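You operate a simulated robot arm through the tools that you are given. There is no shell and no other tool. Be economical: measure what you need, move in short steps, check, and stop when the job is done.

You are at the controls of a simulated two-armed robot. One attempt, no reset.

JOB
Water the grout in the yellow cup, hold it and stir it smooth.
Fine: pour in all of the white cup first; stir with the beige stirrer; put white cup and stirrer back, spill none. Set down upright: white cup, beige stirrer.

The check looks at the end state, three seconds after you hand in, the way a careful person would. Anything else that was tipped, shoved, dropped, spilled or broken makes it a failure.

ROBOT AND FRAMES
Two 6-joint arms with two-finger parallel grippers on one trunk, on a base that drives. Base frame: it is fixed to the floor where the robot stands at the start and does not move with it; the origin is under the middle of the robot, x ahead of it, y to its left, z up; the surface under the hand at the start is at about z = 0.9. Units: m, degrees, N and s.
The left shoulder is at the start at [-0.077, 0.177, 0.832], the right one opposite. With the tool pointing down near the work surface each hand reaches from about 0.1 to 0.7 m from the robot's upright axis, wherever it stands, measured 20 degrees to its own side. Places, roughly: black tint bin [0.8, -0.7, 0.9]; blue chip bin [0.75, 1, 0.25]; brown tub [0.5, 1.25, 0.25]; glue bin [0.8, 0.8, 1]; green chip bin [0.75, 1.25, 0.25]; grout bin [0.8, 0.6, 1]; orange tint bin [0.8, -0.5, 0.9]; red tint bin [0.8, -0.3, 0.9]; sand bin [0.8, -0.1, 1]; waste bin [0.8, 1.3, 1]; yellow tray with a tab [0.75, 1, 1]. Payload 1.57 kg a hand.
The tool frame of a hand sits at the grasp point between the pads (the TCP): z along the fingers, y along the line on which they close. The tips reach 0.03 m beyond it. The gripper opens to 0.08 m. The fingers are 0.017 m wide and 0.012 m thick; the gripper's body (0.04 by 0.082 m) begins 0.08 m behind the TCP.
Orientation is that of the tool frame in the base frame, as a unit quaternion [w, x, y, z]. With the fingers straight down and closing along the base's y, the tool's x points along the base's -x, its y along +y and its z along -z.

CONTROLS
- The arms move only by the tool jog_arm. It takes "left_motion", "right_motion" or both (then of equal length, played together; a hand with none holds still); each is a list of rows, each an object (a shift or turn left out is 0, a gripper value left out holds the last) with "dp": the shift along the tool's x, y, z in m, a list of three; "angular": the turn, a rotation vector about the tool's x, y, z in rad, a list of three; "fingers": the finger opening in m, from 0 to 0.08. In form: [{"dp": [x, y, z], "angular": [wx, wy, wz], "fingers": fingers}, ...]. A call has 1 to 20 rows; each row shifts and turns the commanded pose from where the row before left it, along the tool's axes as they then stand. Rows are played at 5 a second. More than 0.05 m and 8.6 degrees between two rows, or a gripper value outside its range, and nothing of the call is played. A pose out of reach is approached as far as the arm can. The call stops where the force on the tool passes 40 N (or 10 N more than at its start, if that is more) or the arm is blocked; 0.2 s more then pass. The fingers move at their own pace (about 0.072 m/s each) and stop on an object; they squeeze with about 43 N. The grip force told is the motor's: it shows also when the fingers shut on nothing. Time passes only in rows, and 0.2 s behind the last, so rows that do not move let the fingers close. It gives the time, the measured TCP pose, the force on the tool (base axes), the opening and the grip force at its end, in the units of the frame above (readings bear some noise), with the torque about the TCP (base axes, N m) and any sound that the robot's microphone picked up, and new pictures: "views" is both (left out), scene, wrist or none (wrist: the cameras of the hands that moved).
- Cameras (640 x 400 px; columns grow to the right, rows downward): "scene" is now at [0.0424, 0.0139, 1.5654]; the picture's right is [0.16, -0.99, 0.00], its down [-0.63, -0.10, -0.77] and it looks along [0.76, 0.12, -0.64] (base axes); focal length 268 px, centre (320, 200). "left" rides on the left gripper at [0.072, 0.007, -0.122] in its tool frame; the picture's right is [-0.09, 1.00, 0.00], its down [-0.84, -0.08, -0.54] and it looks along [-0.54, -0.05, 0.84] (tool axes); focal length 238 px, centre (320, 200). "right" rides on the right gripper at [0.072, -0.007, -0.122] in its tool frame; the picture's right is [0.09, 1.00, 0.00], its down [-0.84, 0.08, -0.54] and it looks along [-0.54, 0.05, 0.84] (tool axes); focal length 238 px, centre (320, 200). There is no depth. A picture from a camera that has moved, and an enlarged one, comes with that camera's place and axes in the base frame and with its lens.
- move_column(by): slides the trunk up (or, below 0, down) by that many m; the arms and the scene camera ride with it, the base frame stays. It gives what a move gives, with no picture.
- steer(legs): drives the robot by 1 to 6 legs, each [ahead, left, turn to the left] in m, m and degrees, along the robot's own axes; the way and the turn of a leg run together, so that a leg with both is an arc; at most 1.5 m and 180 degrees a leg. The arms and the cameras ride along, it lands a little off, and it stops where it bumps. It gives what a move gives, and a new picture of the scene camera.
- head_to(pan, tilt): turns the head with the scene camera to pan (to the left, within 143 degrees either way) and tilt (down, from -29 to 69), counted from straight ahead of the robot. It gives what a move gives, and a new picture of the scene camera.
- enlarge(camera, box): a new picture of the part [left, top, right, bottom] of that camera's present view, enlarged. It takes no simulated time.
- finish_job(): hands the job in; it is judged then, once.

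Work in short steps. Places have to be worked out from the pictures, the camera data and where the tool is seen: move nearer, look again, correct. Check each grasp and each placing, and mend what went wrong. You have 120 turns and 260 pictures in all, those below and enlarged ones among them. Open the grippers and draw the arms clear of the work before you hand the job in, unless the task says otherwise; then end with one line.

The tools are called after "Call:" by a JSON object that holds its "op" and its "data". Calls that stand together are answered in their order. jog_arm: Moves the arms, as the interface text tells. Its arguments: {"type":"object","properties":{"left_motion":{"type":"array"},"right_motion":{"type":"array"},"views":{"type":"string","enum":["both","scene","wrist","none"]}},"required":[]} The other tools are called the same way: move_column (by) slides the trunk up or down; steer (legs) drives the base; head_to (pan, tilt) turns the head that bears the scene camera; enlarge (camera, box) takes an enlarged picture of a part of a camera's view; finish_job () hands the job in.

At the start:

```text
clock: 0.0
left_tool_pos: [0.3439, 0.3647, 1.2579]
left_orientation: [0.001, 0.001, 1.0, 0.0]
left_ft_force: [0.1, 0.2, 1.0]
left_wrist_torque: [0.0, 0.04, 0.01]
left_gripper_width: 0.0799
left_grip_force: 0.1
right_tool_pos: [0.3495, 0.0145, 1.2737]
right_orientation: [0.0, 0.001, 1.0, -0.001]
right_ft_force: [-0.3, 0.3, -0.7]
right_wrist_torque: [-0.01, 0.01, 0.01]
right_gripper_width: 0.0801
right_grip_force: 0.0
trunk travel left (down, up): [-0.275, 0.053]
robot x, y, heading: [0.0011, -0.0013, -0.1]
head pan, tilt: [9.2, 39.9]
```

scene: 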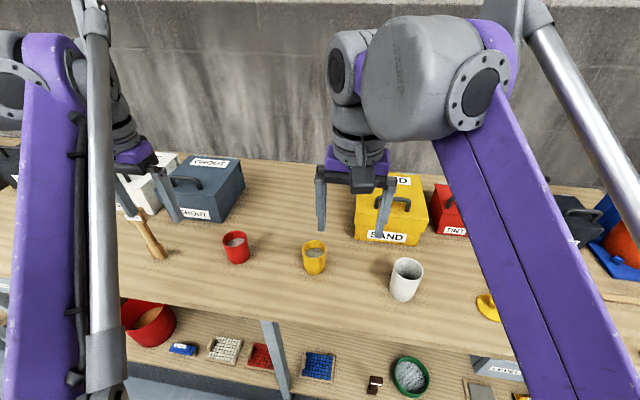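
right: 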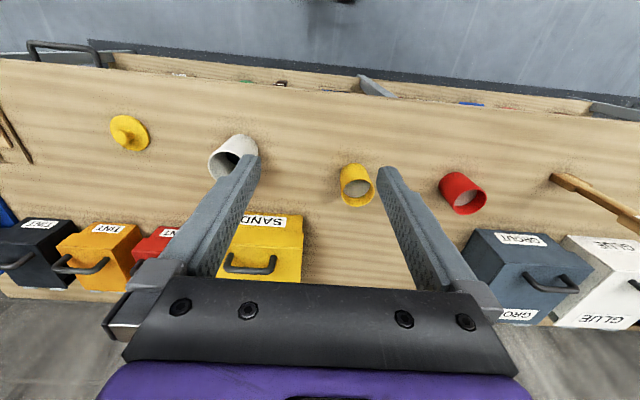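
left: 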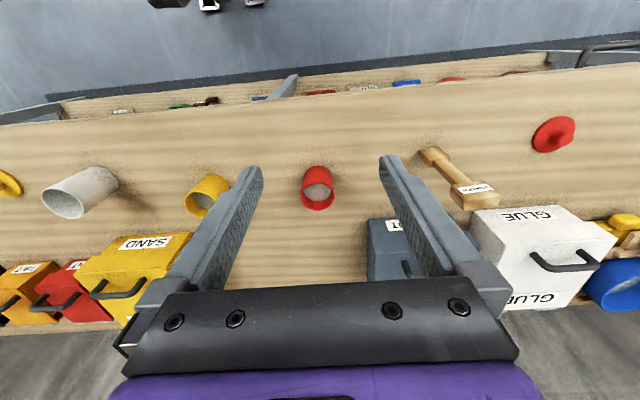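

The yellow cup (grout) and the white cup stand on the bench. I need to find the beige stirrer, so I turn the head to look right and left.

Call:
{"op": "head_to", "data": {"pan": -45, "tilt": 40}}

Call:
{"op": "head_to", "data": {"pan": 55, "tilt": 40}}

Call:
{"op": "enlarge", "data": {"camera": "right", "box": [0, 60, 320, 260]}}

Call:
{"op": "enlarge", "data": {"camera": "left", "box": [300, 60, 620, 260]}}

```text
clock: 1.2
left_tool_pos: [0.3447, 0.3652, 1.2568]
left_orientation: [0.0, -0.001, 1.0, 0.0]
left_ft_force: [-0.1, 0.1, 0.3]
left_wrist_torque: [-0.01, 0.03, -0.01]
left_gripper_width: 0.08
left_grip_force: 0.0
right_tool_pos: [0.35, 0.0145, 1.2736]
right_orientation: [0.001, 0.0, 1.0, 0.001]
right_ft_force: [-0.5, -0.2, 0.0]
right_wrist_torque: [-0.03, -0.02, 0.01]
right_gripper_width: 0.0801
right_grip_force: 0.0
trunk travel left (down, up): [-0.275, 0.053]
robot x, y, heading: [0.0026, 0.0015, 0.1]
head pan, tilt: [-45.0, 40.0]
camera scene: at [0.0186, -0.0598, 1.5654], right [-0.71, -0.71, 0.0], down [-0.45, 0.45, -0.77], along [0.54, -0.54, -0.64], focal length 268 px, centre (320, 200)
```

scene: 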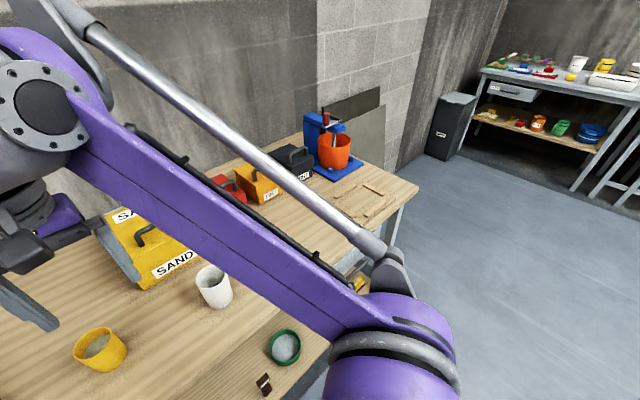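

```text
clock: 3.0
left_tool_pos: [0.3448, 0.3651, 1.2584]
left_orientation: [0.0, 0.0, 1.0, 0.001]
left_ft_force: [-0.8, 0.0, 0.5]
left_wrist_torque: [0.0, 0.01, 0.0]
left_gripper_width: 0.0802
left_grip_force: 0.0
right_tool_pos: [0.3501, 0.0152, 1.2721]
right_orientation: [0.0, -0.001, 1.0, 0.0]
right_ft_force: [0.2, -0.8, 0.5]
right_wrist_torque: [0.0, 0.0, -0.01]
right_gripper_width: 0.08
right_grip_force: 0.0
trunk travel left (down, up): [-0.275, 0.053]
robot x, y, heading: [0.001, 0.0017, -0.3]
head pan, tilt: [55.0, 40.0]
camera scene: at [0.0072, 0.0699, 1.5654], right [0.82, -0.57, 0.0], down [-0.37, -0.53, -0.77], along [0.44, 0.63, -0.64], focal length 268 px, centre (320, 200)
```

scene: 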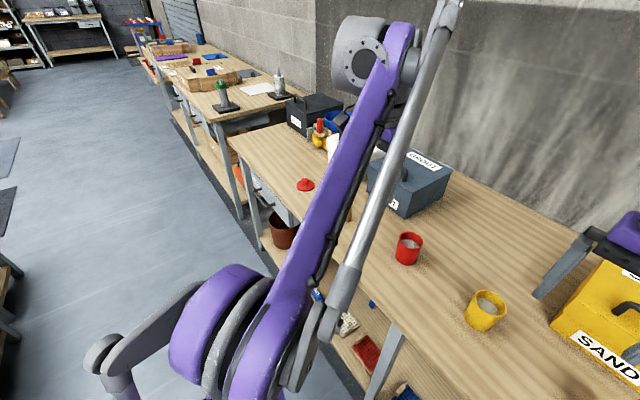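

```text
2.00 times, centred on (160, 160) of right
camera zoom: at [0.2767, 0.0077, 1.3952], right [-0.09, 1.0, 0.0], down [0.84, 0.08, 0.54], along [0.54, 0.05, -0.84], focal length 477 px, centre (640, 280)
```

zoom: 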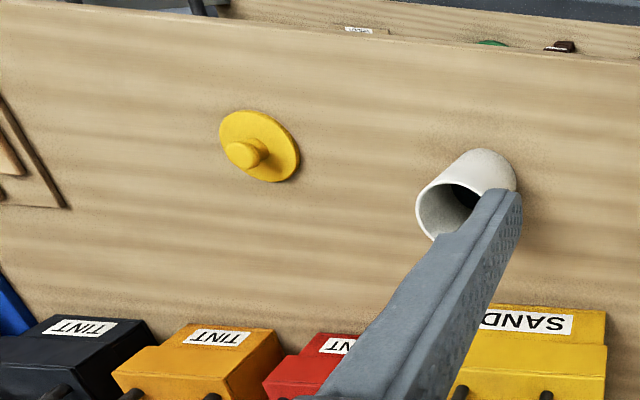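

```text
2.00 times, centred on (460, 160) of left
camera zoom: at [0.2724, 0.3715, 1.3779], right [0.09, 1.0, 0.0], down [0.84, -0.08, 0.54], along [0.54, -0.05, -0.84], focal length 477 px, centre (40, 280)
```

zoom: 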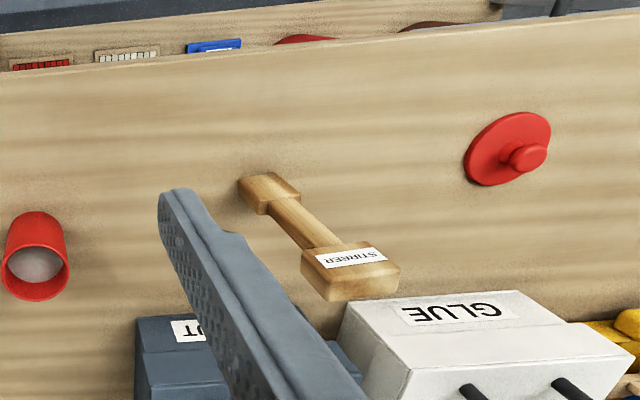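

The beige stirrer stands upright at about (0.49, 0.60), the yellow cup is near (0.53, 0.11) and the white cup near (0.49, -0.15). I look more closely at each.

Call:
{"op": "head_to", "data": {"pan": 0, "tilt": 50}}

Call:
{"op": "enlarge", "data": {"camera": "scene", "box": [240, 130, 400, 230]}}

Call:
{"op": "enlarge", "data": {"camera": "right", "box": [190, 100, 390, 225]}}

```text
clock: 4.2
left_tool_pos: [0.3443, 0.3654, 1.2591]
left_orientation: [0.0, 0.0, 1.0, 0.0]
left_ft_force: [0.8, 0.0, 0.7]
left_wrist_torque: [-0.04, -0.01, -0.01]
left_gripper_width: 0.08
left_grip_force: 0.1
right_tool_pos: [0.3492, 0.0138, 1.2738]
right_orientation: [0.0, 0.0, 1.0, -0.001]
right_ft_force: [0.2, 0.4, 0.8]
right_wrist_torque: [-0.02, 0.03, -0.01]
right_gripper_width: 0.0801
right_grip_force: 0.0
trunk travel left (down, up): [-0.275, 0.053]
robot x, y, heading: [0.0011, 0.002, -0.0]
head pan, tilt: [0.0, 50.0]
camera scene: at [0.0354, 0.0004, 1.5512], right [0.0, -1.0, 0.0], down [-0.77, 0.0, -0.64], along [0.64, 0.0, -0.77], focal length 268 px, centre (320, 200)
```

scene: 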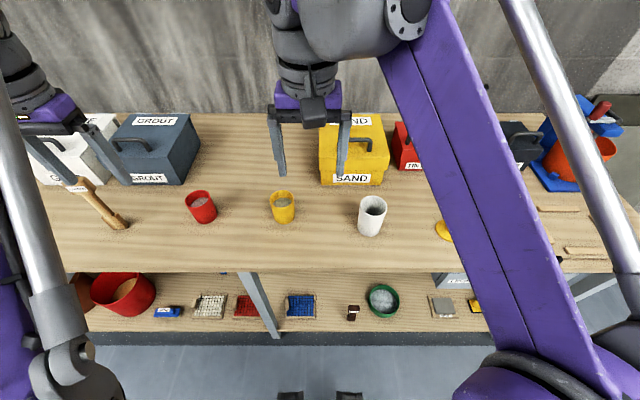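

```text
4.00 times, centred on (320, 180) of scene
camera zoom: at [0.0354, 0.0004, 1.5512], right [0.0, -1.0, 0.0], down [-0.77, 0.0, -0.64], along [0.64, 0.0, -0.77], focal length 1072 px, centre (320, 280)
```

zoom: 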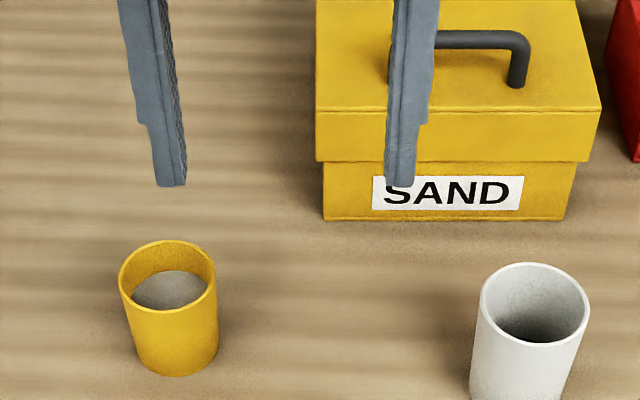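

```text
3.20 times, centred on (290, 162) of right
camera zoom: at [0.2767, 0.0077, 1.3952], right [-0.09, 1.0, 0.0], down [0.84, 0.08, 0.54], along [0.54, 0.05, -0.84], focal length 763 px, centre (416, 320)
```

zoom: 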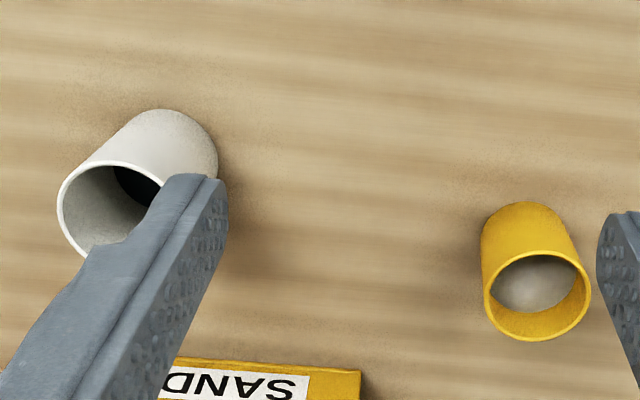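

The white cup is about 0.073 m wide and 0.095 m tall, and its grip from the side makes pouring easy. I pitch the right hand 60° forward and move it to y ≈ -0.145, still high.

Call:
{"op": "jog_arm", "data": {"right_motion": [{"dp": [0, -0.02, 0], "angular": [0, -0.131, 0], "fingers": 0.08}, {"dp": [0, -0.02, 0], "angular": [0, -0.131, 0]}, {"dp": [0, -0.02, 0], "angular": [0, -0.131, 0]}, {"dp": [0, -0.02, 0], "angular": [0, -0.131, 0]}, {"dp": [0, -0.02, 0], "angular": [0, -0.131, 0]}, {"dp": [0, -0.02, 0], "angular": [0, -0.131, 0]}, {"dp": [0, -0.02, 0], "angular": [0, -0.131, 0]}, {"dp": [0, -0.02, 0], "angular": [0, -0.131, 0]}, {}]}}

```text
clock: 6.2
left_tool_pos: [0.345, 0.3654, 1.2571]
left_orientation: [-0.001, 0.0, 1.0, 0.0]
left_ft_force: [-0.5, 0.1, 0.4]
left_wrist_torque: [-0.03, 0.03, -0.01]
left_gripper_width: 0.0799
left_grip_force: 0.0
right_tool_pos: [0.3501, -0.1452, 1.2743]
right_orientation: [0.501, 0.0, 0.865, 0.0]
right_ft_force: [0.7, 0.0, 0.0]
right_wrist_torque: [-0.01, 0.03, -0.02]
right_gripper_width: 0.0801
right_grip_force: 0.1
trunk travel left (down, up): [-0.275, 0.053]
robot x, y, heading: [0.0015, 0.0023, -0.1]
head pan, tilt: [0.0, 50.0]
camera scene: at [0.036, 0.0003, 1.5512], right [0.0, -1.0, 0.0], down [-0.77, 0.0, -0.64], along [0.64, 0.0, -0.77], focal length 268 px, centre (320, 200)
camera right: at [0.2077, -0.1527, 1.2713], right [-0.05, 1.0, -0.08], down [-0.05, 0.08, 1.0], along [1.0, 0.05, 0.05], focal length 238 px, centre (320, 200)
```

scene: 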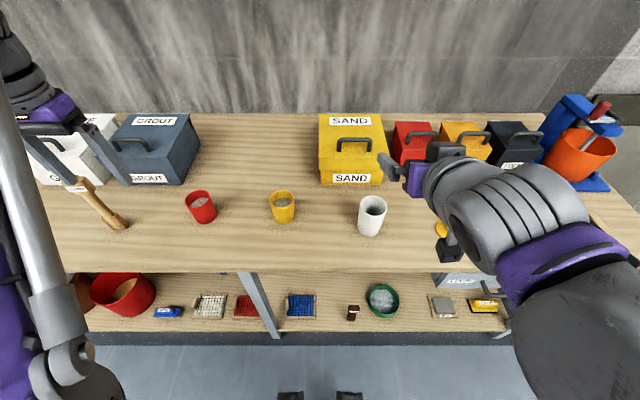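
right: 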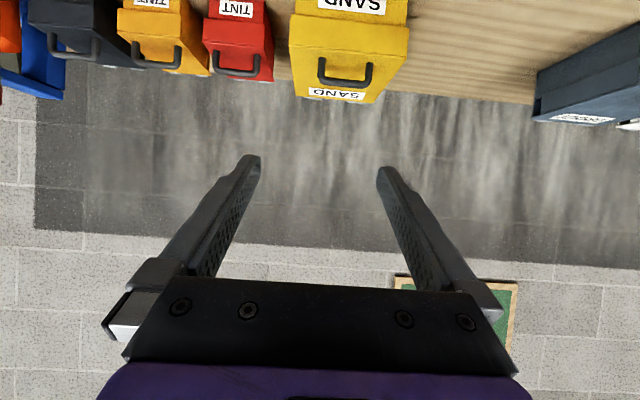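

The pose works well. I zoom on the white cup and the yellow cup from the clear scene view for precise positions.

Call:
{"op": "enlarge", "data": {"camera": "scene", "box": [330, 180, 410, 255]}}

Call:
{"op": "enlarge", "data": {"camera": "scene", "box": [60, 150, 220, 250]}}

```text
5.33 times, centred on (370, 218) of scene
camera zoom: at [0.036, 0.0003, 1.5512], right [0.0, -1.0, 0.0], down [-0.77, 0.0, -0.64], along [0.64, 0.0, -0.77], focal length 1430 px, centre (53, 107)
```

zoom: 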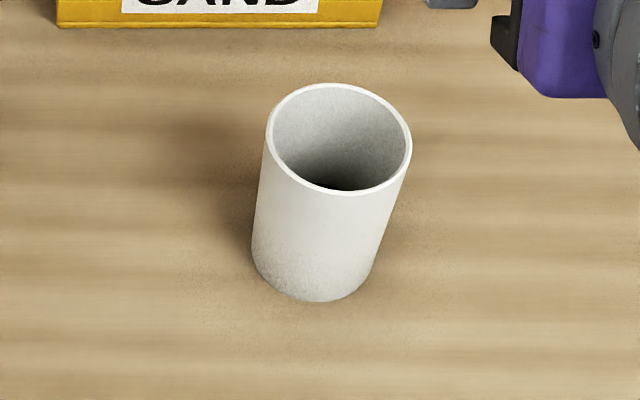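

```text
4.00 times, centred on (140, 200) of scene
camera zoom: at [0.036, 0.0003, 1.5512], right [0.0, -1.0, 0.0], down [-0.77, 0.0, -0.64], along [0.64, 0.0, -0.77], focal length 1072 px, centre (1040, 200)
```

zoom: 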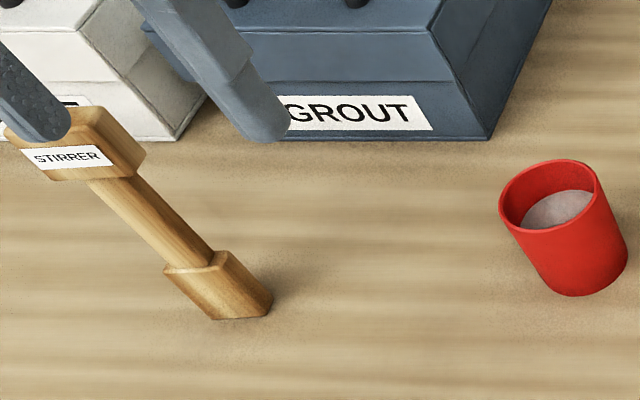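

White cup: axis at about (0.479, -0.141), rim z ≈ 1.0, diameter 0.063–0.071. I descend to a point 0.12 m behind it along the fingers.

Call:
{"op": "jog_arm", "data": {"right_motion": [{"dp": [0.0353, 0.0007, 0.0252]}, {"dp": [0.0353, 0.0007, 0.0252]}, {"dp": [0.0353, 0.0007, 0.0252]}, {"dp": [0.0353, 0.0007, 0.0252]}, {"dp": [0.0353, 0.0007, 0.0252]}, {"dp": [0.0353, 0.0007, 0.0252]}, {}]}}

Call:
{"op": "enlarge", "data": {"camera": "scene", "box": [320, 160, 480, 260]}}

```text
clock: 7.8
left_tool_pos: [0.3438, 0.3658, 1.2576]
left_orientation: [0.001, 0.0, 1.0, -0.001]
left_ft_force: [0.0, -0.2, 0.3]
left_wrist_torque: [0.0, 0.01, -0.03]
left_gripper_width: 0.0802
left_grip_force: 0.0
right_tool_pos: [0.3747, -0.1434, 1.0158]
right_orientation: [0.5, 0.0, 0.866, 0.0]
right_ft_force: [-0.9, -0.7, 0.4]
right_wrist_torque: [0.02, -0.01, 0.0]
right_gripper_width: 0.0799
right_grip_force: 0.0
trunk travel left (down, up): [-0.275, 0.053]
robot x, y, heading: [0.0009, 0.0001, 0.0]
head pan, tilt: [0.0, 50.0]
camera scene: at [0.0347, 0.0002, 1.5512], right [0.0, -1.0, 0.0], down [-0.77, 0.0, -0.64], along [0.64, 0.0, -0.77], focal length 268 px, centre (320, 200)
camera right: at [0.2313, -0.15, 1.0143], right [-0.05, 1.0, -0.08], down [-0.05, 0.08, 1.0], along [1.0, 0.05, 0.05], focal length 238 px, centre (320, 200)
```

scene: 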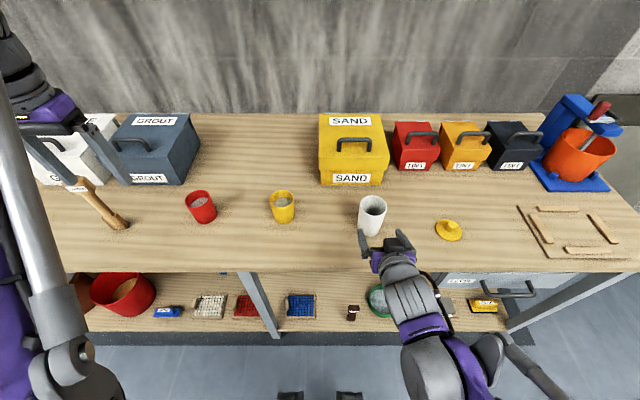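
right: 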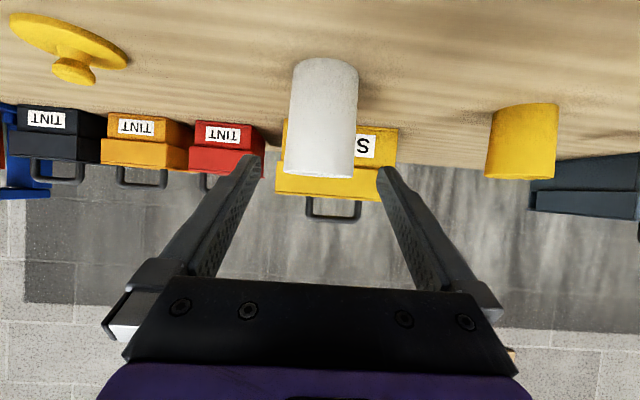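

```text
4.00 times, centred on (400, 210) of scene
camera zoom: at [0.0347, 0.0002, 1.5512], right [0.0, -1.0, 0.0], down [-0.77, 0.0, -0.64], along [0.64, 0.0, -0.77], focal length 1072 px, centre (0, 160)
```

zoom: 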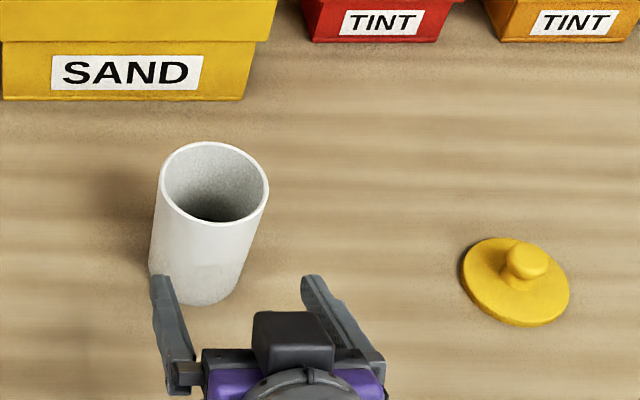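

The fingers bracket the cup with about 2 mm of offset. I correct that and advance 0.12 m along the fingers.

Call:
{"op": "jog_arm", "data": {"right_motion": [{"dp": [0, 0.002, 0.02]}, {"dp": [0, 0, 0.025]}, {"dp": [0, 0, 0.025]}, {"dp": [0, 0, 0.025]}, {"dp": [0, 0, 0.025]}, {}]}}

Call:
{"op": "enlarge", "data": {"camera": "scene", "box": [320, 160, 480, 260]}}

```text
clock: 9.2
left_tool_pos: [0.3429, 0.3664, 1.2594]
left_orientation: [0.0, 0.0, 1.0, 0.0]
left_ft_force: [0.0, -0.1, 0.3]
left_wrist_torque: [0.01, -0.01, -0.03]
left_gripper_width: 0.0799
left_grip_force: 0.0
right_tool_pos: [0.4779, -0.1413, 0.9542]
right_orientation: [0.501, -0.001, 0.865, 0.001]
right_ft_force: [-0.1, 0.6, 0.4]
right_wrist_torque: [0.04, 0.01, -0.03]
right_gripper_width: 0.08
right_grip_force: 0.1
trunk travel left (down, up): [-0.275, 0.053]
robot x, y, heading: [0.0023, -0.002, -0.1]
head pan, tilt: [0.0, 50.0]
camera scene: at [0.0347, 0.0003, 1.5512], right [0.0, -1.0, 0.0], down [-0.77, 0.0, -0.64], along [0.64, 0.0, -0.77], focal length 268 px, centre (320, 200)
camera right: at [0.3354, -0.1467, 0.9523], right [-0.05, 1.0, -0.08], down [-0.05, 0.08, 1.0], along [1.0, 0.05, 0.05], focal length 238 px, centre (320, 200)
```

scene: 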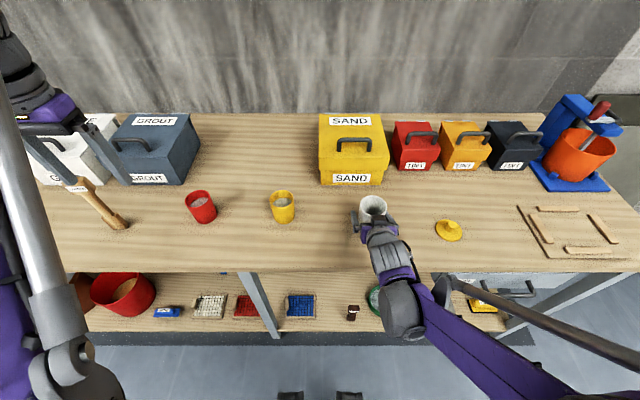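
right: 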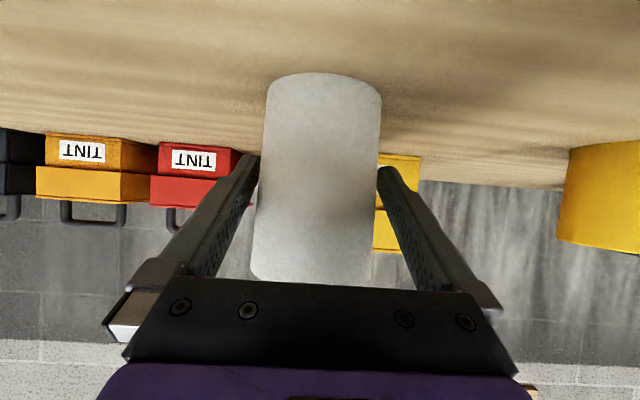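

```text
4.00 times, centred on (400, 210) of scene
camera zoom: at [0.0347, 0.0003, 1.5512], right [0.0, -1.0, 0.0], down [-0.77, 0.0, -0.64], along [0.64, 0.0, -0.77], focal length 1072 px, centre (0, 160)
```

zoom: 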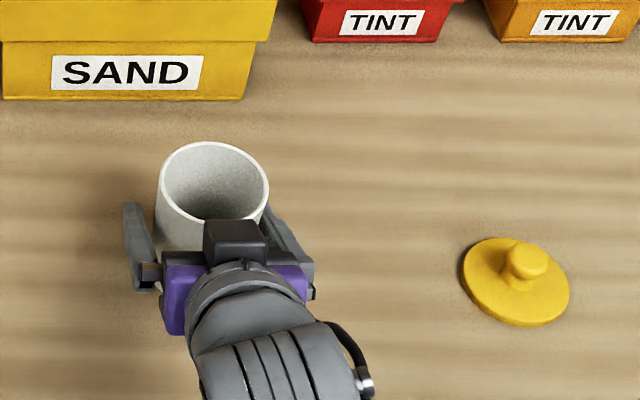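

The cup sits between the fingers, untouched. I close the fingers.

Call:
{"op": "jog_arm", "data": {"right_motion": [{"fingers": 0.07}, {"fingers": 0.06}, {"fingers": 0.05}, {"fingers": 0.05}, {"fingers": 0.05}], "views": "wrist"}}

```text
clock: 10.4
left_tool_pos: [0.3448, 0.3659, 1.2579]
left_orientation: [0.0, 0.0, 1.0, 0.0]
left_ft_force: [-0.5, 0.2, 0.5]
left_wrist_torque: [0.01, 0.0, 0.0]
left_gripper_width: 0.0802
left_grip_force: 0.1
right_tool_pos: [0.4782, -0.14, 0.9539]
right_orientation: [0.501, -0.001, 0.866, 0.0]
right_ft_force: [0.4, -0.1, 0.2]
right_wrist_torque: [-0.01, -0.02, 0.0]
right_gripper_width: 0.0688
right_grip_force: 42.9
trunk travel left (down, up): [-0.275, 0.053]
robot x, y, heading: [-0.0012, 0.0036, -0.3]
head pan, tilt: [0.0, 50.0]
camera right: at [0.3359, -0.1467, 0.9523], right [-0.05, 1.0, -0.08], down [-0.05, 0.08, 1.0], along [1.0, 0.05, 0.05], focal length 238 px, centre (320, 200)
```

right: 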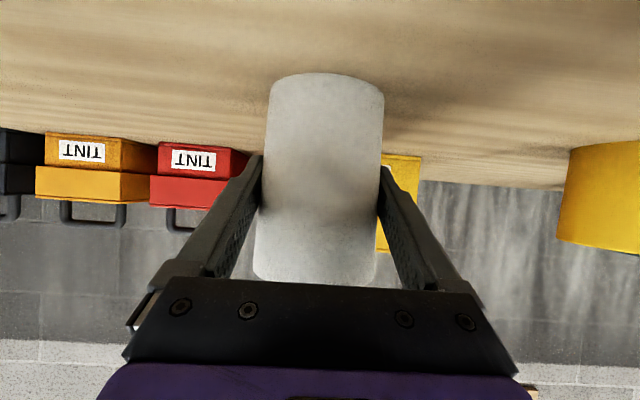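

Grasp firm (width 0.069, 43 N). I lift straight up by 0.14 m.

Call:
{"op": "jog_arm", "data": {"right_motion": [{"dp": [-0.01, 0, -0.0058]}, {"dp": [-0.0173, 0, -0.01]}, {"dp": [-0.0173, 0, -0.01]}, {"dp": [-0.0173, 0, -0.01]}, {"dp": [-0.0173, 0, -0.01]}, {"dp": [-0.0173, 0, -0.01]}, {"dp": [-0.0173, 0, -0.01]}, {"dp": [-0.0075, 0, -0.0042]}, {}]}}

Call:
{"op": "enlarge", "data": {"camera": "scene", "box": [320, 160, 480, 260]}}

Call:
{"op": "enlarge", "data": {"camera": "scene", "box": [240, 160, 330, 240]}}

```text
clock: 12.4
left_tool_pos: [0.3437, 0.3663, 1.2572]
left_orientation: [0.0, -0.001, 1.0, 0.0]
left_ft_force: [0.3, -0.2, 0.3]
left_wrist_torque: [0.01, 0.02, -0.01]
left_gripper_width: 0.08
left_grip_force: 0.0
right_tool_pos: [0.4786, -0.1402, 1.0942]
right_orientation: [0.501, 0.0, 0.866, 0.0]
right_ft_force: [-0.2, -0.6, -0.9]
right_wrist_torque: [0.03, 0.02, 0.01]
right_gripper_width: 0.0683
right_grip_force: 42.9
trunk travel left (down, up): [-0.275, 0.053]
robot x, y, heading: [-0.0007, 0.0022, -0.1]
head pan, tilt: [0.0, 50.0]
camera scene: at [0.0355, 0.0003, 1.5512], right [0.0, -1.0, 0.0], down [-0.77, 0.0, -0.64], along [0.64, 0.0, -0.77], focal length 268 px, centre (320, 200)
camera right: at [0.3364, -0.1461, 1.0929], right [-0.05, 1.0, -0.08], down [-0.05, 0.08, 1.0], along [1.0, 0.05, 0.05], focal length 238 px, centre (320, 200)
```

scene: 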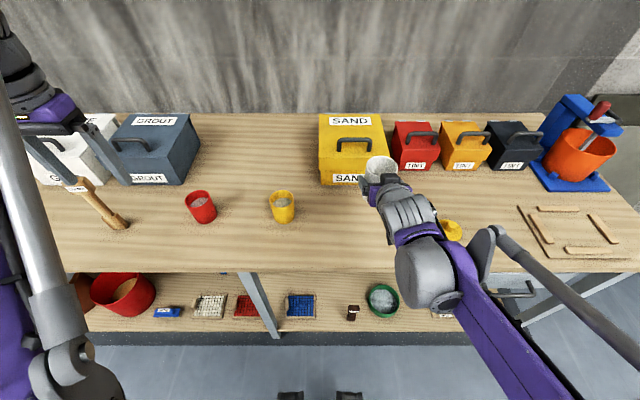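
right: 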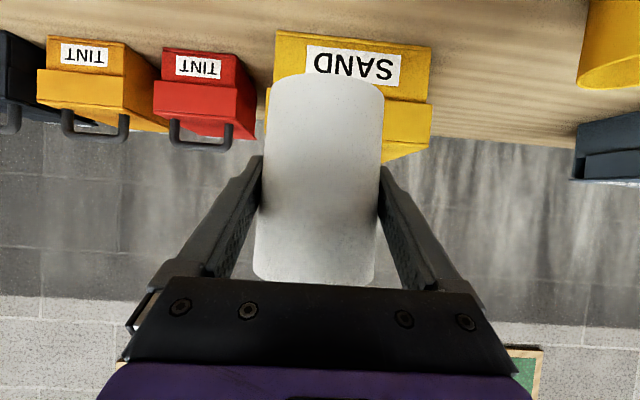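

```text
4.00 times, centred on (400, 210) of scene
camera zoom: at [0.0355, 0.0003, 1.5512], right [0.0, -1.0, 0.0], down [-0.77, 0.0, -0.64], along [0.64, 0.0, -0.77], focal length 1072 px, centre (0, 160)
```

zoom: 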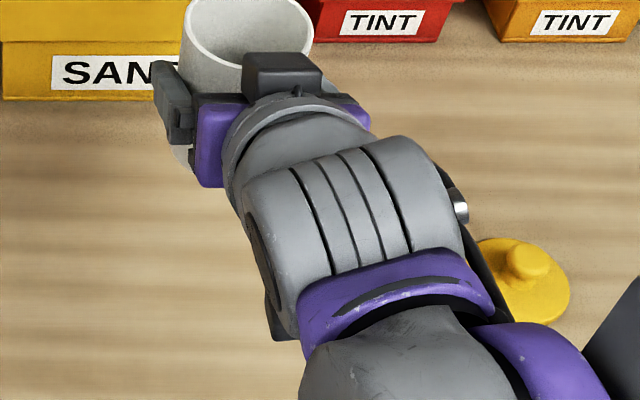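

```text
5.00 times, centred on (285, 200) of scene
camera zoom: at [0.0355, 0.0003, 1.5512], right [0.0, -1.0, 0.0], down [-0.77, 0.0, -0.64], along [0.64, 0.0, -0.77], focal length 1340 px, centre (495, 200)
```

zoom: 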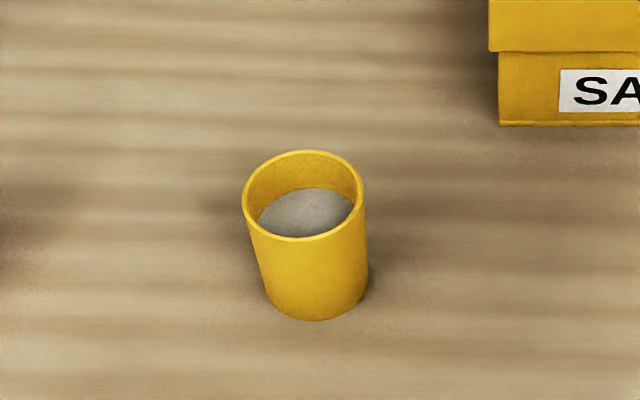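

Water cup is up. The yellow cup axis is about (0.519, 0.107), rim z ≈ 0.978. I carry the white cup level to TCP (0.519, 0.055, 1.05), just right of and above the yellow cup.

Call:
{"op": "jog_arm", "data": {"right_motion": [{"dp": [0.0008, 0.009, 0.0026]}, {"dp": [0.0018, 0.0195, 0.0057]}, {"dp": [0.0018, 0.0195, 0.0057]}, {"dp": [0.0018, 0.0195, 0.0057]}, {"dp": [0.0018, 0.0195, 0.0057]}, {"dp": [0.0018, 0.0195, 0.0057]}, {"dp": [0.0018, 0.0195, 0.0057]}, {"dp": [0.0018, 0.0195, 0.0057]}, {"dp": [0.0018, 0.0195, 0.0057]}, {"dp": [0.0018, 0.0195, 0.0057]}, {"dp": [0.001, 0.0105, 0.0031]}, {}, {}]}}

Call:
{"op": "enlarge", "data": {"camera": "scene", "box": [220, 140, 380, 240]}}

```text
clock: 15.2
left_tool_pos: [0.3452, 0.3664, 1.2581]
left_orientation: [0.0, 0.001, 1.0, 0.0]
left_ft_force: [0.1, 0.4, -0.3]
left_wrist_torque: [-0.01, 0.02, 0.0]
left_gripper_width: 0.0801
left_grip_force: 0.0
right_tool_pos: [0.5203, 0.0554, 1.0517]
right_orientation: [0.501, 0.0, 0.866, 0.0]
right_ft_force: [-0.3, -0.1, -0.8]
right_wrist_torque: [0.01, -0.02, 0.04]
right_gripper_width: 0.0687
right_grip_force: 42.5
trunk travel left (down, up): [-0.275, 0.053]
robot x, y, heading: [0.0012, 0.0042, 0.2]
head pan, tilt: [0.0, 50.0]
camera scene: at [0.0356, 0.0004, 1.5512], right [0.0, -1.0, 0.0], down [-0.77, 0.0, -0.64], along [0.64, 0.0, -0.77], focal length 268 px, centre (320, 200)
camera right: at [0.3767, 0.049, 1.0488], right [-0.05, 1.0, -0.08], down [-0.05, 0.08, 1.0], along [1.0, 0.05, 0.05], focal length 238 px, centre (320, 200)
```

scene: 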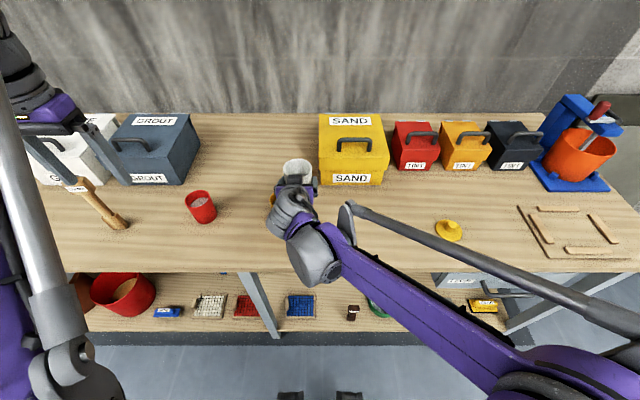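
right: 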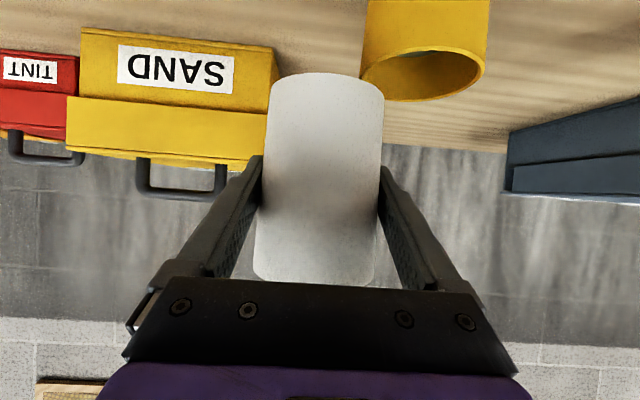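

```text
4.00 times, centred on (300, 190) of scene
camera zoom: at [0.0356, 0.0004, 1.5512], right [0.0, -1.0, 0.0], down [-0.77, 0.0, -0.64], along [0.64, 0.0, -0.77], focal length 1072 px, centre (400, 240)
```

zoom: 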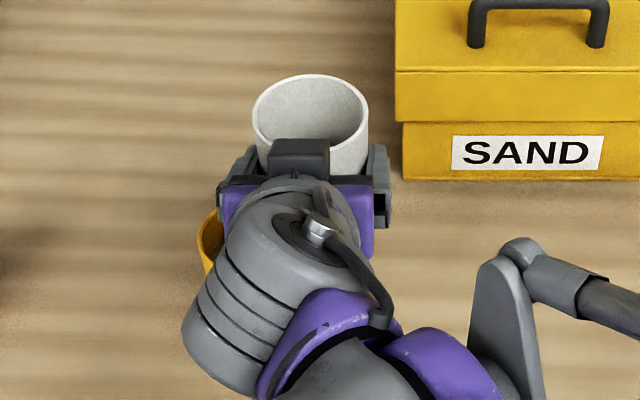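

The position checks out (wrist view puts the yellow cup at about (0.515, 0.109)). I tilt 45° toward the yellow cup, then look.

Call:
{"op": "jog_arm", "data": {"right_motion": [{"angular": [0.0655, 0, -0.1134]}, {"angular": [0.0655, 0, -0.1134]}, {"angular": [0.0655, 0, -0.1134]}, {"angular": [0.0655, 0, -0.1134]}, {"angular": [0.0655, 0, -0.1134]}, {"angular": [0.0655, 0, -0.1134]}, {}], "views": "wrist"}}

Call:
{"op": "enlarge", "data": {"camera": "left", "box": [100, 100, 260, 225]}}

Call:
{"op": "enlarge", "data": {"camera": "scene", "box": [220, 140, 380, 240]}}

```text
clock: 16.8
left_tool_pos: [0.3435, 0.3654, 1.2581]
left_orientation: [0.001, 0.0, 1.0, 0.001]
left_ft_force: [0.1, 0.1, 0.5]
left_wrist_torque: [-0.02, -0.03, -0.01]
left_gripper_width: 0.08
left_grip_force: 0.0
right_tool_pos: [0.5194, 0.0564, 1.0505]
right_orientation: [0.462, -0.192, 0.799, -0.332]
right_ft_force: [0.0, -0.1, -2.2]
right_wrist_torque: [0.0, 0.02, 0.03]
right_gripper_width: 0.068
right_grip_force: 43.0
trunk travel left (down, up): [-0.275, 0.053]
robot x, y, heading: [0.002, 0.0009, -0.0]
head pan, tilt: [0.0, 50.0]
camera right: at [0.3771, 0.0493, 1.0536], right [-0.04, 0.65, -0.76], down [-0.05, 0.76, 0.65], along [1.0, 0.07, 0.0], focal length 238 px, centre (320, 200)
```

right: 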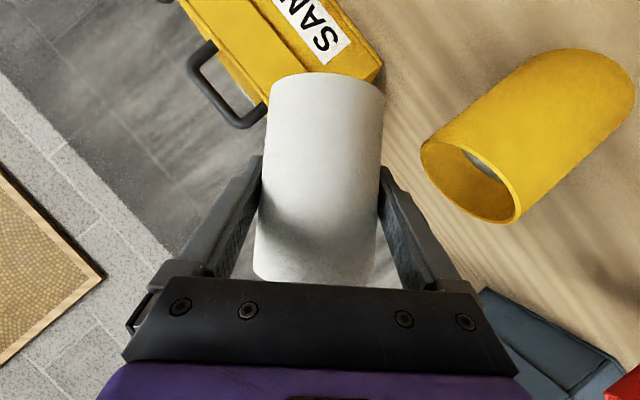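

```text
3.20 times, centred on (180, 162) of left
camera zoom: at [0.2724, 0.3713, 1.378], right [0.09, 1.0, 0.0], down [0.84, -0.08, 0.54], along [0.54, -0.05, -0.84], focal length 763 px, centre (768, 320)
```

zoom: 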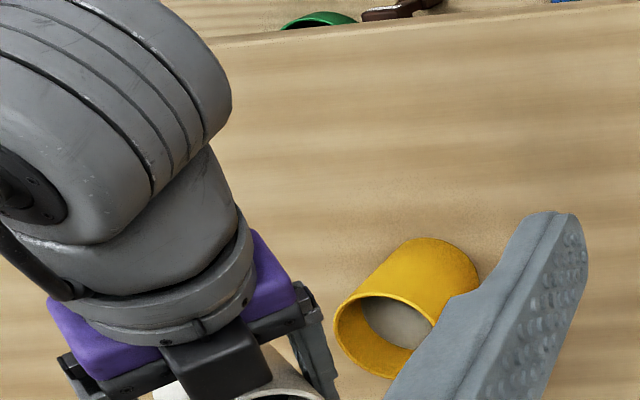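

```text
4.00 times, centred on (300, 190) of scene
camera zoom: at [0.0354, 0.0001, 1.5512], right [0.0, -1.0, 0.0], down [-0.77, 0.0, -0.64], along [0.64, 0.0, -0.77], focal length 1072 px, centre (400, 240)
```

zoom: 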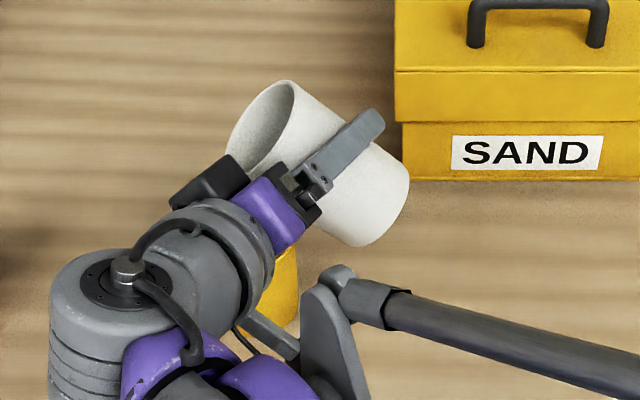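

Lip is over the yellow cup (I shift 4 mm back in x to centre). Continue tilting to 90°.

Call:
{"op": "jog_arm", "data": {"right_motion": [{"dp": [0.002, 0, -0.0035], "angular": [0.05, 0, -0.0866]}, {"angular": [0.05, 0, -0.0866]}, {"angular": [0.05, 0, -0.0866]}, {"angular": [0.05, 0, -0.0866]}, {"angular": [0.05, 0, -0.0866]}, {"angular": [0.05, 0, -0.0866]}, {"angular": [0.05, 0, -0.0866]}, {"angular": [0.05, 0, -0.0866]}, {}, {}], "views": "wrist"}}

Call:
{"op": "enlarge", "data": {"camera": "left", "box": [100, 100, 260, 225]}}

Call:
{"op": "enlarge", "data": {"camera": "scene", "box": [220, 140, 380, 240]}}

```text
clock: 19.0
left_tool_pos: [0.3455, 0.367, 1.2578]
left_orientation: [0.0, -0.001, 1.0, 0.0]
left_ft_force: [0.2, 0.1, 0.2]
left_wrist_torque: [0.0, 0.01, -0.02]
left_gripper_width: 0.0801
left_grip_force: 0.0
right_tool_pos: [0.5163, 0.0555, 1.0506]
right_orientation: [-0.351, 0.355, -0.608, 0.617]
right_ft_force: [0.1, -0.8, -0.7]
right_wrist_torque: [0.01, 0.06, 0.01]
right_gripper_width: 0.0683
right_grip_force: 42.6
trunk travel left (down, up): [-0.275, 0.053]
robot x, y, heading: [-0.001, -0.0007, 0.2]
head pan, tilt: [0.0, 50.0]
camera right: at [0.3735, 0.0541, 1.0567], right [-0.04, -0.09, -0.99], down [-0.05, 0.99, -0.09], along [1.0, 0.05, -0.05], focal length 238 px, centre (320, 200)
```

right: 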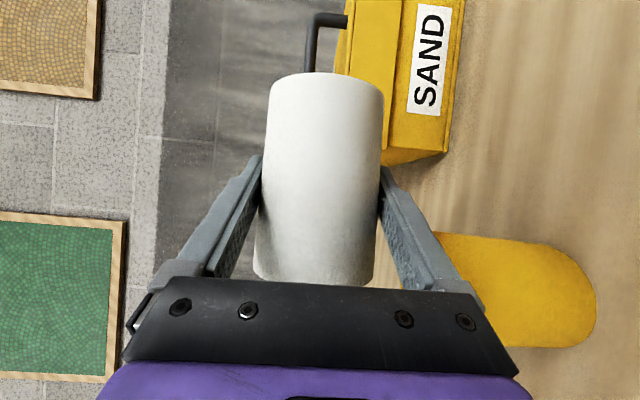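

```text
3.20 times, centred on (180, 162) of left
camera zoom: at [0.2725, 0.3715, 1.3779], right [0.09, 1.0, 0.0], down [0.84, -0.08, 0.54], along [0.54, -0.05, -0.84], focal length 763 px, centre (768, 320)
```

zoom: 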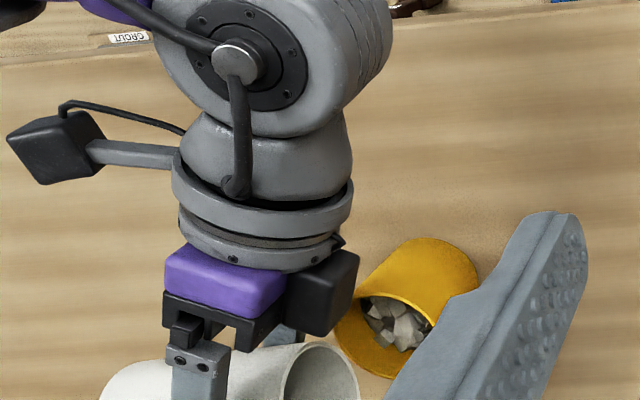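

```text
4.00 times, centred on (300, 190) of scene
camera zoom: at [0.0355, 0.0003, 1.5512], right [0.0, -1.0, 0.0], down [-0.77, 0.0, -0.64], along [0.64, 0.0, -0.77], focal length 1072 px, centre (400, 240)
```

zoom: 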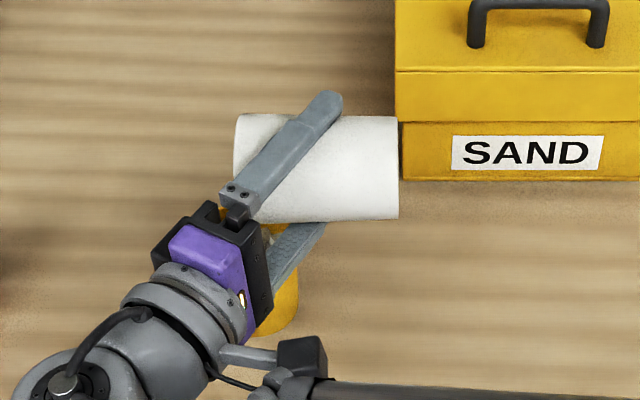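

The grout turned lumpy, so the water went in. I tilt on to 120° (shifting 2.5 cm left, 1 cm up) so that every drop leaves.

Call:
{"op": "jog_arm", "data": {"right_motion": [{"dp": [-0.0108, -0.005, -0.0062]}, {"dp": [-0.0108, -0.005, -0.0062]}, {"angular": [0.065, 0, -0.1126]}, {"angular": [0.065, 0, -0.1126]}, {"angular": [0.065, 0, -0.1126]}, {"angular": [0.065, 0, -0.1126]}, {}, {}, {}, {}, {}, {}, {}], "views": "scene"}}

Call:
{"op": "enlarge", "data": {"camera": "left", "box": [100, 100, 260, 225]}}

```text
clock: 21.8
left_tool_pos: [0.3458, 0.3654, 1.2575]
left_orientation: [0.0, 0.0, 1.0, 0.0]
left_ft_force: [0.3, 0.1, 0.4]
left_wrist_torque: [0.0, 0.03, 0.02]
left_gripper_width: 0.0798
left_grip_force: 0.0
right_tool_pos: [0.5158, 0.0802, 1.0594]
right_orientation: [-0.248, 0.434, -0.429, 0.753]
right_ft_force: [0.5, 0.4, -0.5]
right_wrist_torque: [0.02, 0.01, 0.0]
right_gripper_width: 0.0683
right_grip_force: 43.5
trunk travel left (down, up): [-0.275, 0.053]
robot x, y, heading: [-0.0015, 0.0027, 0.1]
head pan, tilt: [0.0, 50.0]
camera scene: at [0.0355, 0.0003, 1.5512], right [0.0, -1.0, 0.0], down [-0.77, 0.0, -0.64], along [0.64, 0.0, -0.77], focal length 268 px, centre (320, 200)
```

scene: 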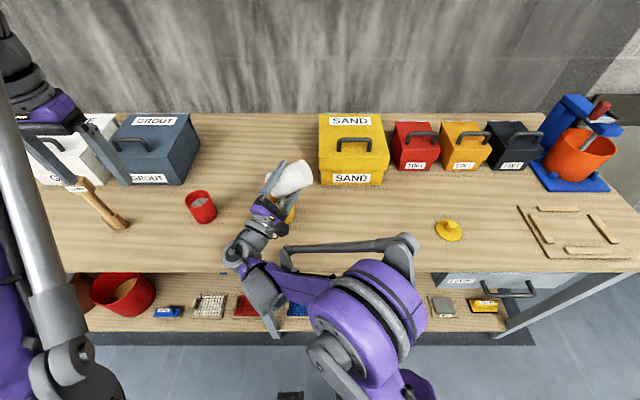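

```text
3.20 times, centred on (180, 162) of left
camera zoom: at [0.2725, 0.3715, 1.3779], right [0.09, 1.0, 0.0], down [0.84, -0.08, 0.54], along [0.54, -0.05, -0.84], focal length 763 px, centre (768, 320)
```

zoom: 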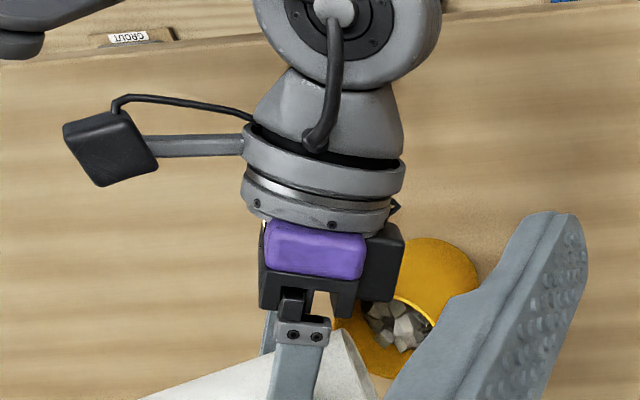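

Pour complete. I back off to the right and up a little, then turn the cup upright again.

Call:
{"op": "jog_arm", "data": {"right_motion": [{"dp": [0.0193, 0.0015, 0.0111]}, {"dp": [0.0193, 0.0015, 0.0111]}, {"angular": [-0.0702, 0, 0.1216]}, {"angular": [-0.0702, 0, 0.1216]}, {"angular": [-0.0702, 0, 0.1216]}, {"angular": [-0.0702, 0, 0.1216]}, {"angular": [-0.0702, 0, 0.1216]}, {"angular": [-0.0702, 0, 0.1216]}, {"angular": [-0.0702, 0, 0.1216]}, {"angular": [-0.0702, 0, 0.1216]}, {"angular": [-0.0702, 0, 0.1216]}, {"angular": [-0.0702, 0, 0.1216]}, {"angular": [-0.0702, 0, 0.1216]}, {"angular": [-0.0702, 0, 0.1216]}, {"angular": [-0.0702, 0, 0.1216]}, {"angular": [-0.0702, 0, 0.1216]}, {"angular": [-0.0702, 0, 0.1216]}, {}], "views": "wrist"}}

Call:
{"op": "enlarge", "data": {"camera": "scene", "box": [220, 140, 380, 240]}}

Call:
{"op": "enlarge", "data": {"camera": "left", "box": [100, 100, 260, 225]}}

```text
clock: 25.6
left_tool_pos: [0.344, 0.3649, 1.2576]
left_orientation: [-0.001, 0.0, 1.0, -0.001]
left_ft_force: [0.5, 0.6, 0.3]
left_wrist_torque: [0.0, 0.01, -0.05]
left_gripper_width: 0.0801
left_grip_force: 0.1
right_tool_pos: [0.5141, 0.0412, 1.0802]
right_orientation: [0.501, 0.001, 0.865, 0.001]
right_ft_force: [0.3, -0.5, -0.1]
right_wrist_torque: [-0.02, -0.01, 0.01]
right_gripper_width: 0.0683
right_grip_force: 43.3
trunk travel left (down, up): [-0.275, 0.053]
robot x, y, heading: [-0.0024, 0.0018, -0.1]
head pan, tilt: [0.0, 50.0]
camera right: at [0.3727, 0.0343, 1.0789], right [-0.05, 1.0, -0.08], down [-0.05, 0.07, 1.0], along [1.0, 0.05, 0.05], focal length 238 px, centre (320, 200)
```

right: 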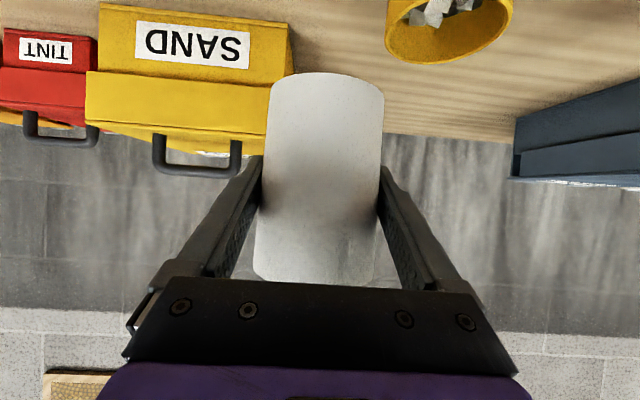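

```text
4.00 times, centred on (300, 190) of scene
camera zoom: at [0.0356, 0.0005, 1.5512], right [0.0, -1.0, 0.0], down [-0.77, 0.0, -0.64], along [0.64, 0.0, -0.77], focal length 1072 px, centre (400, 240)
```

zoom: 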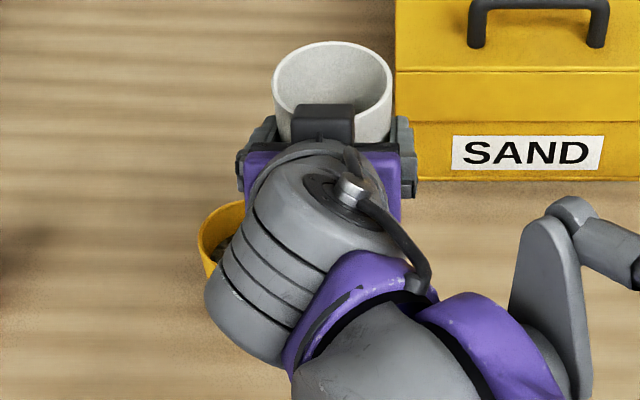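

```text
3.20 times, centred on (180, 162) of left
camera zoom: at [0.2726, 0.3717, 1.3779], right [0.09, 1.0, 0.0], down [0.84, -0.08, 0.54], along [0.54, -0.05, -0.84], focal length 763 px, centre (768, 320)
```

zoom: 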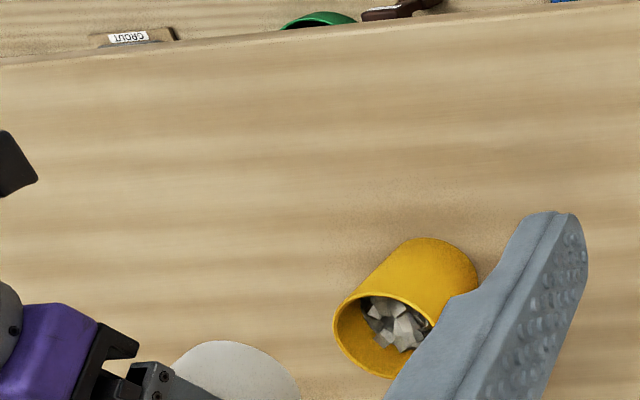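

No spill visible; the white cup is empty and upright. I carry it back above its original spot.

Call:
{"op": "jog_arm", "data": {"right_motion": [{"dp": [0.0044, -0.0227, -0.0026]}, {"dp": [0.0044, -0.0227, -0.0026]}, {"dp": [0.0044, -0.0227, -0.0026]}, {"dp": [0.0044, -0.0227, -0.0026]}, {"dp": [0.0044, -0.0227, -0.0026]}, {"dp": [0.0044, -0.0227, -0.0026]}, {"dp": [0.0044, -0.0227, -0.0026]}, {"dp": [0.0044, -0.0227, -0.0026]}, {}, {"dp": [0.0182, 0, 0.0105]}, {"dp": [0.0182, 0, 0.0105]}, {"dp": [0.0182, 0, 0.0105]}, {"dp": [0.0182, 0, 0.0105]}, {"dp": [0.007, 0, 0.004]}, {}], "views": "scene"}}

```text
clock: 28.8
left_tool_pos: [0.3447, 0.3655, 1.2585]
left_orientation: [0.0, 0.0, 1.0, 0.0]
left_ft_force: [-0.4, 0.4, 0.0]
left_wrist_torque: [-0.01, -0.02, 0.01]
left_gripper_width: 0.08
left_grip_force: 0.0
right_tool_pos: [0.4797, -0.1398, 0.9668]
right_orientation: [0.5, 0.001, 0.866, 0.001]
right_ft_force: [0.3, 0.5, -0.6]
right_wrist_torque: [-0.02, -0.01, 0.01]
right_gripper_width: 0.0684
right_grip_force: 43.0
trunk travel left (down, up): [-0.275, 0.053]
robot x, y, heading: [0.0052, -0.0013, -0.3]
head pan, tilt: [0.0, 50.0]
camera scene: at [0.0354, 0.0003, 1.5512], right [0.0, -1.0, 0.0], down [-0.77, 0.0, -0.64], along [0.64, 0.0, -0.77], focal length 268 px, centre (320, 200)
```

scene: 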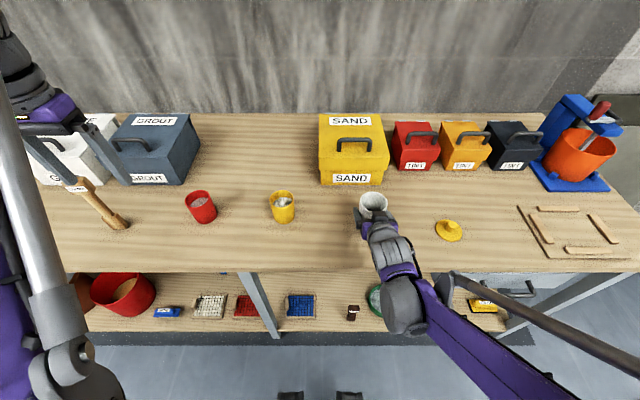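

Now lower by the remaining 12 mm in small steps, watching force.

Call:
{"op": "jog_arm", "data": {"right_motion": [{"dp": [0.0043, 0, 0.0025]}, {"dp": [0.0043, 0, 0.0025]}, {"dp": [0.0017, 0, 0.001]}, {"dp": [0.0009, 0, 0.0005]}, {}], "views": "none"}}

```text
clock: 30.0
left_tool_pos: [0.3443, 0.3656, 1.2583]
left_orientation: [0.0, 0.001, 1.0, 0.0]
left_ft_force: [0.4, 0.2, 0.0]
left_wrist_torque: [0.01, 0.01, -0.02]
left_gripper_width: 0.0799
left_grip_force: 0.0
right_tool_pos: [0.4809, -0.1399, 0.9544]
right_orientation: [0.501, -0.001, 0.865, 0.002]
right_ft_force: [-0.1, 0.4, -1.0]
right_wrist_torque: [-0.05, 0.01, 0.01]
right_gripper_width: 0.0682
right_grip_force: 43.0
trunk travel left (down, up): [-0.275, 0.053]
robot x, y, heading: [0.0002, -0.0, -0.3]
head pan, tilt: [0.0, 50.0]
```

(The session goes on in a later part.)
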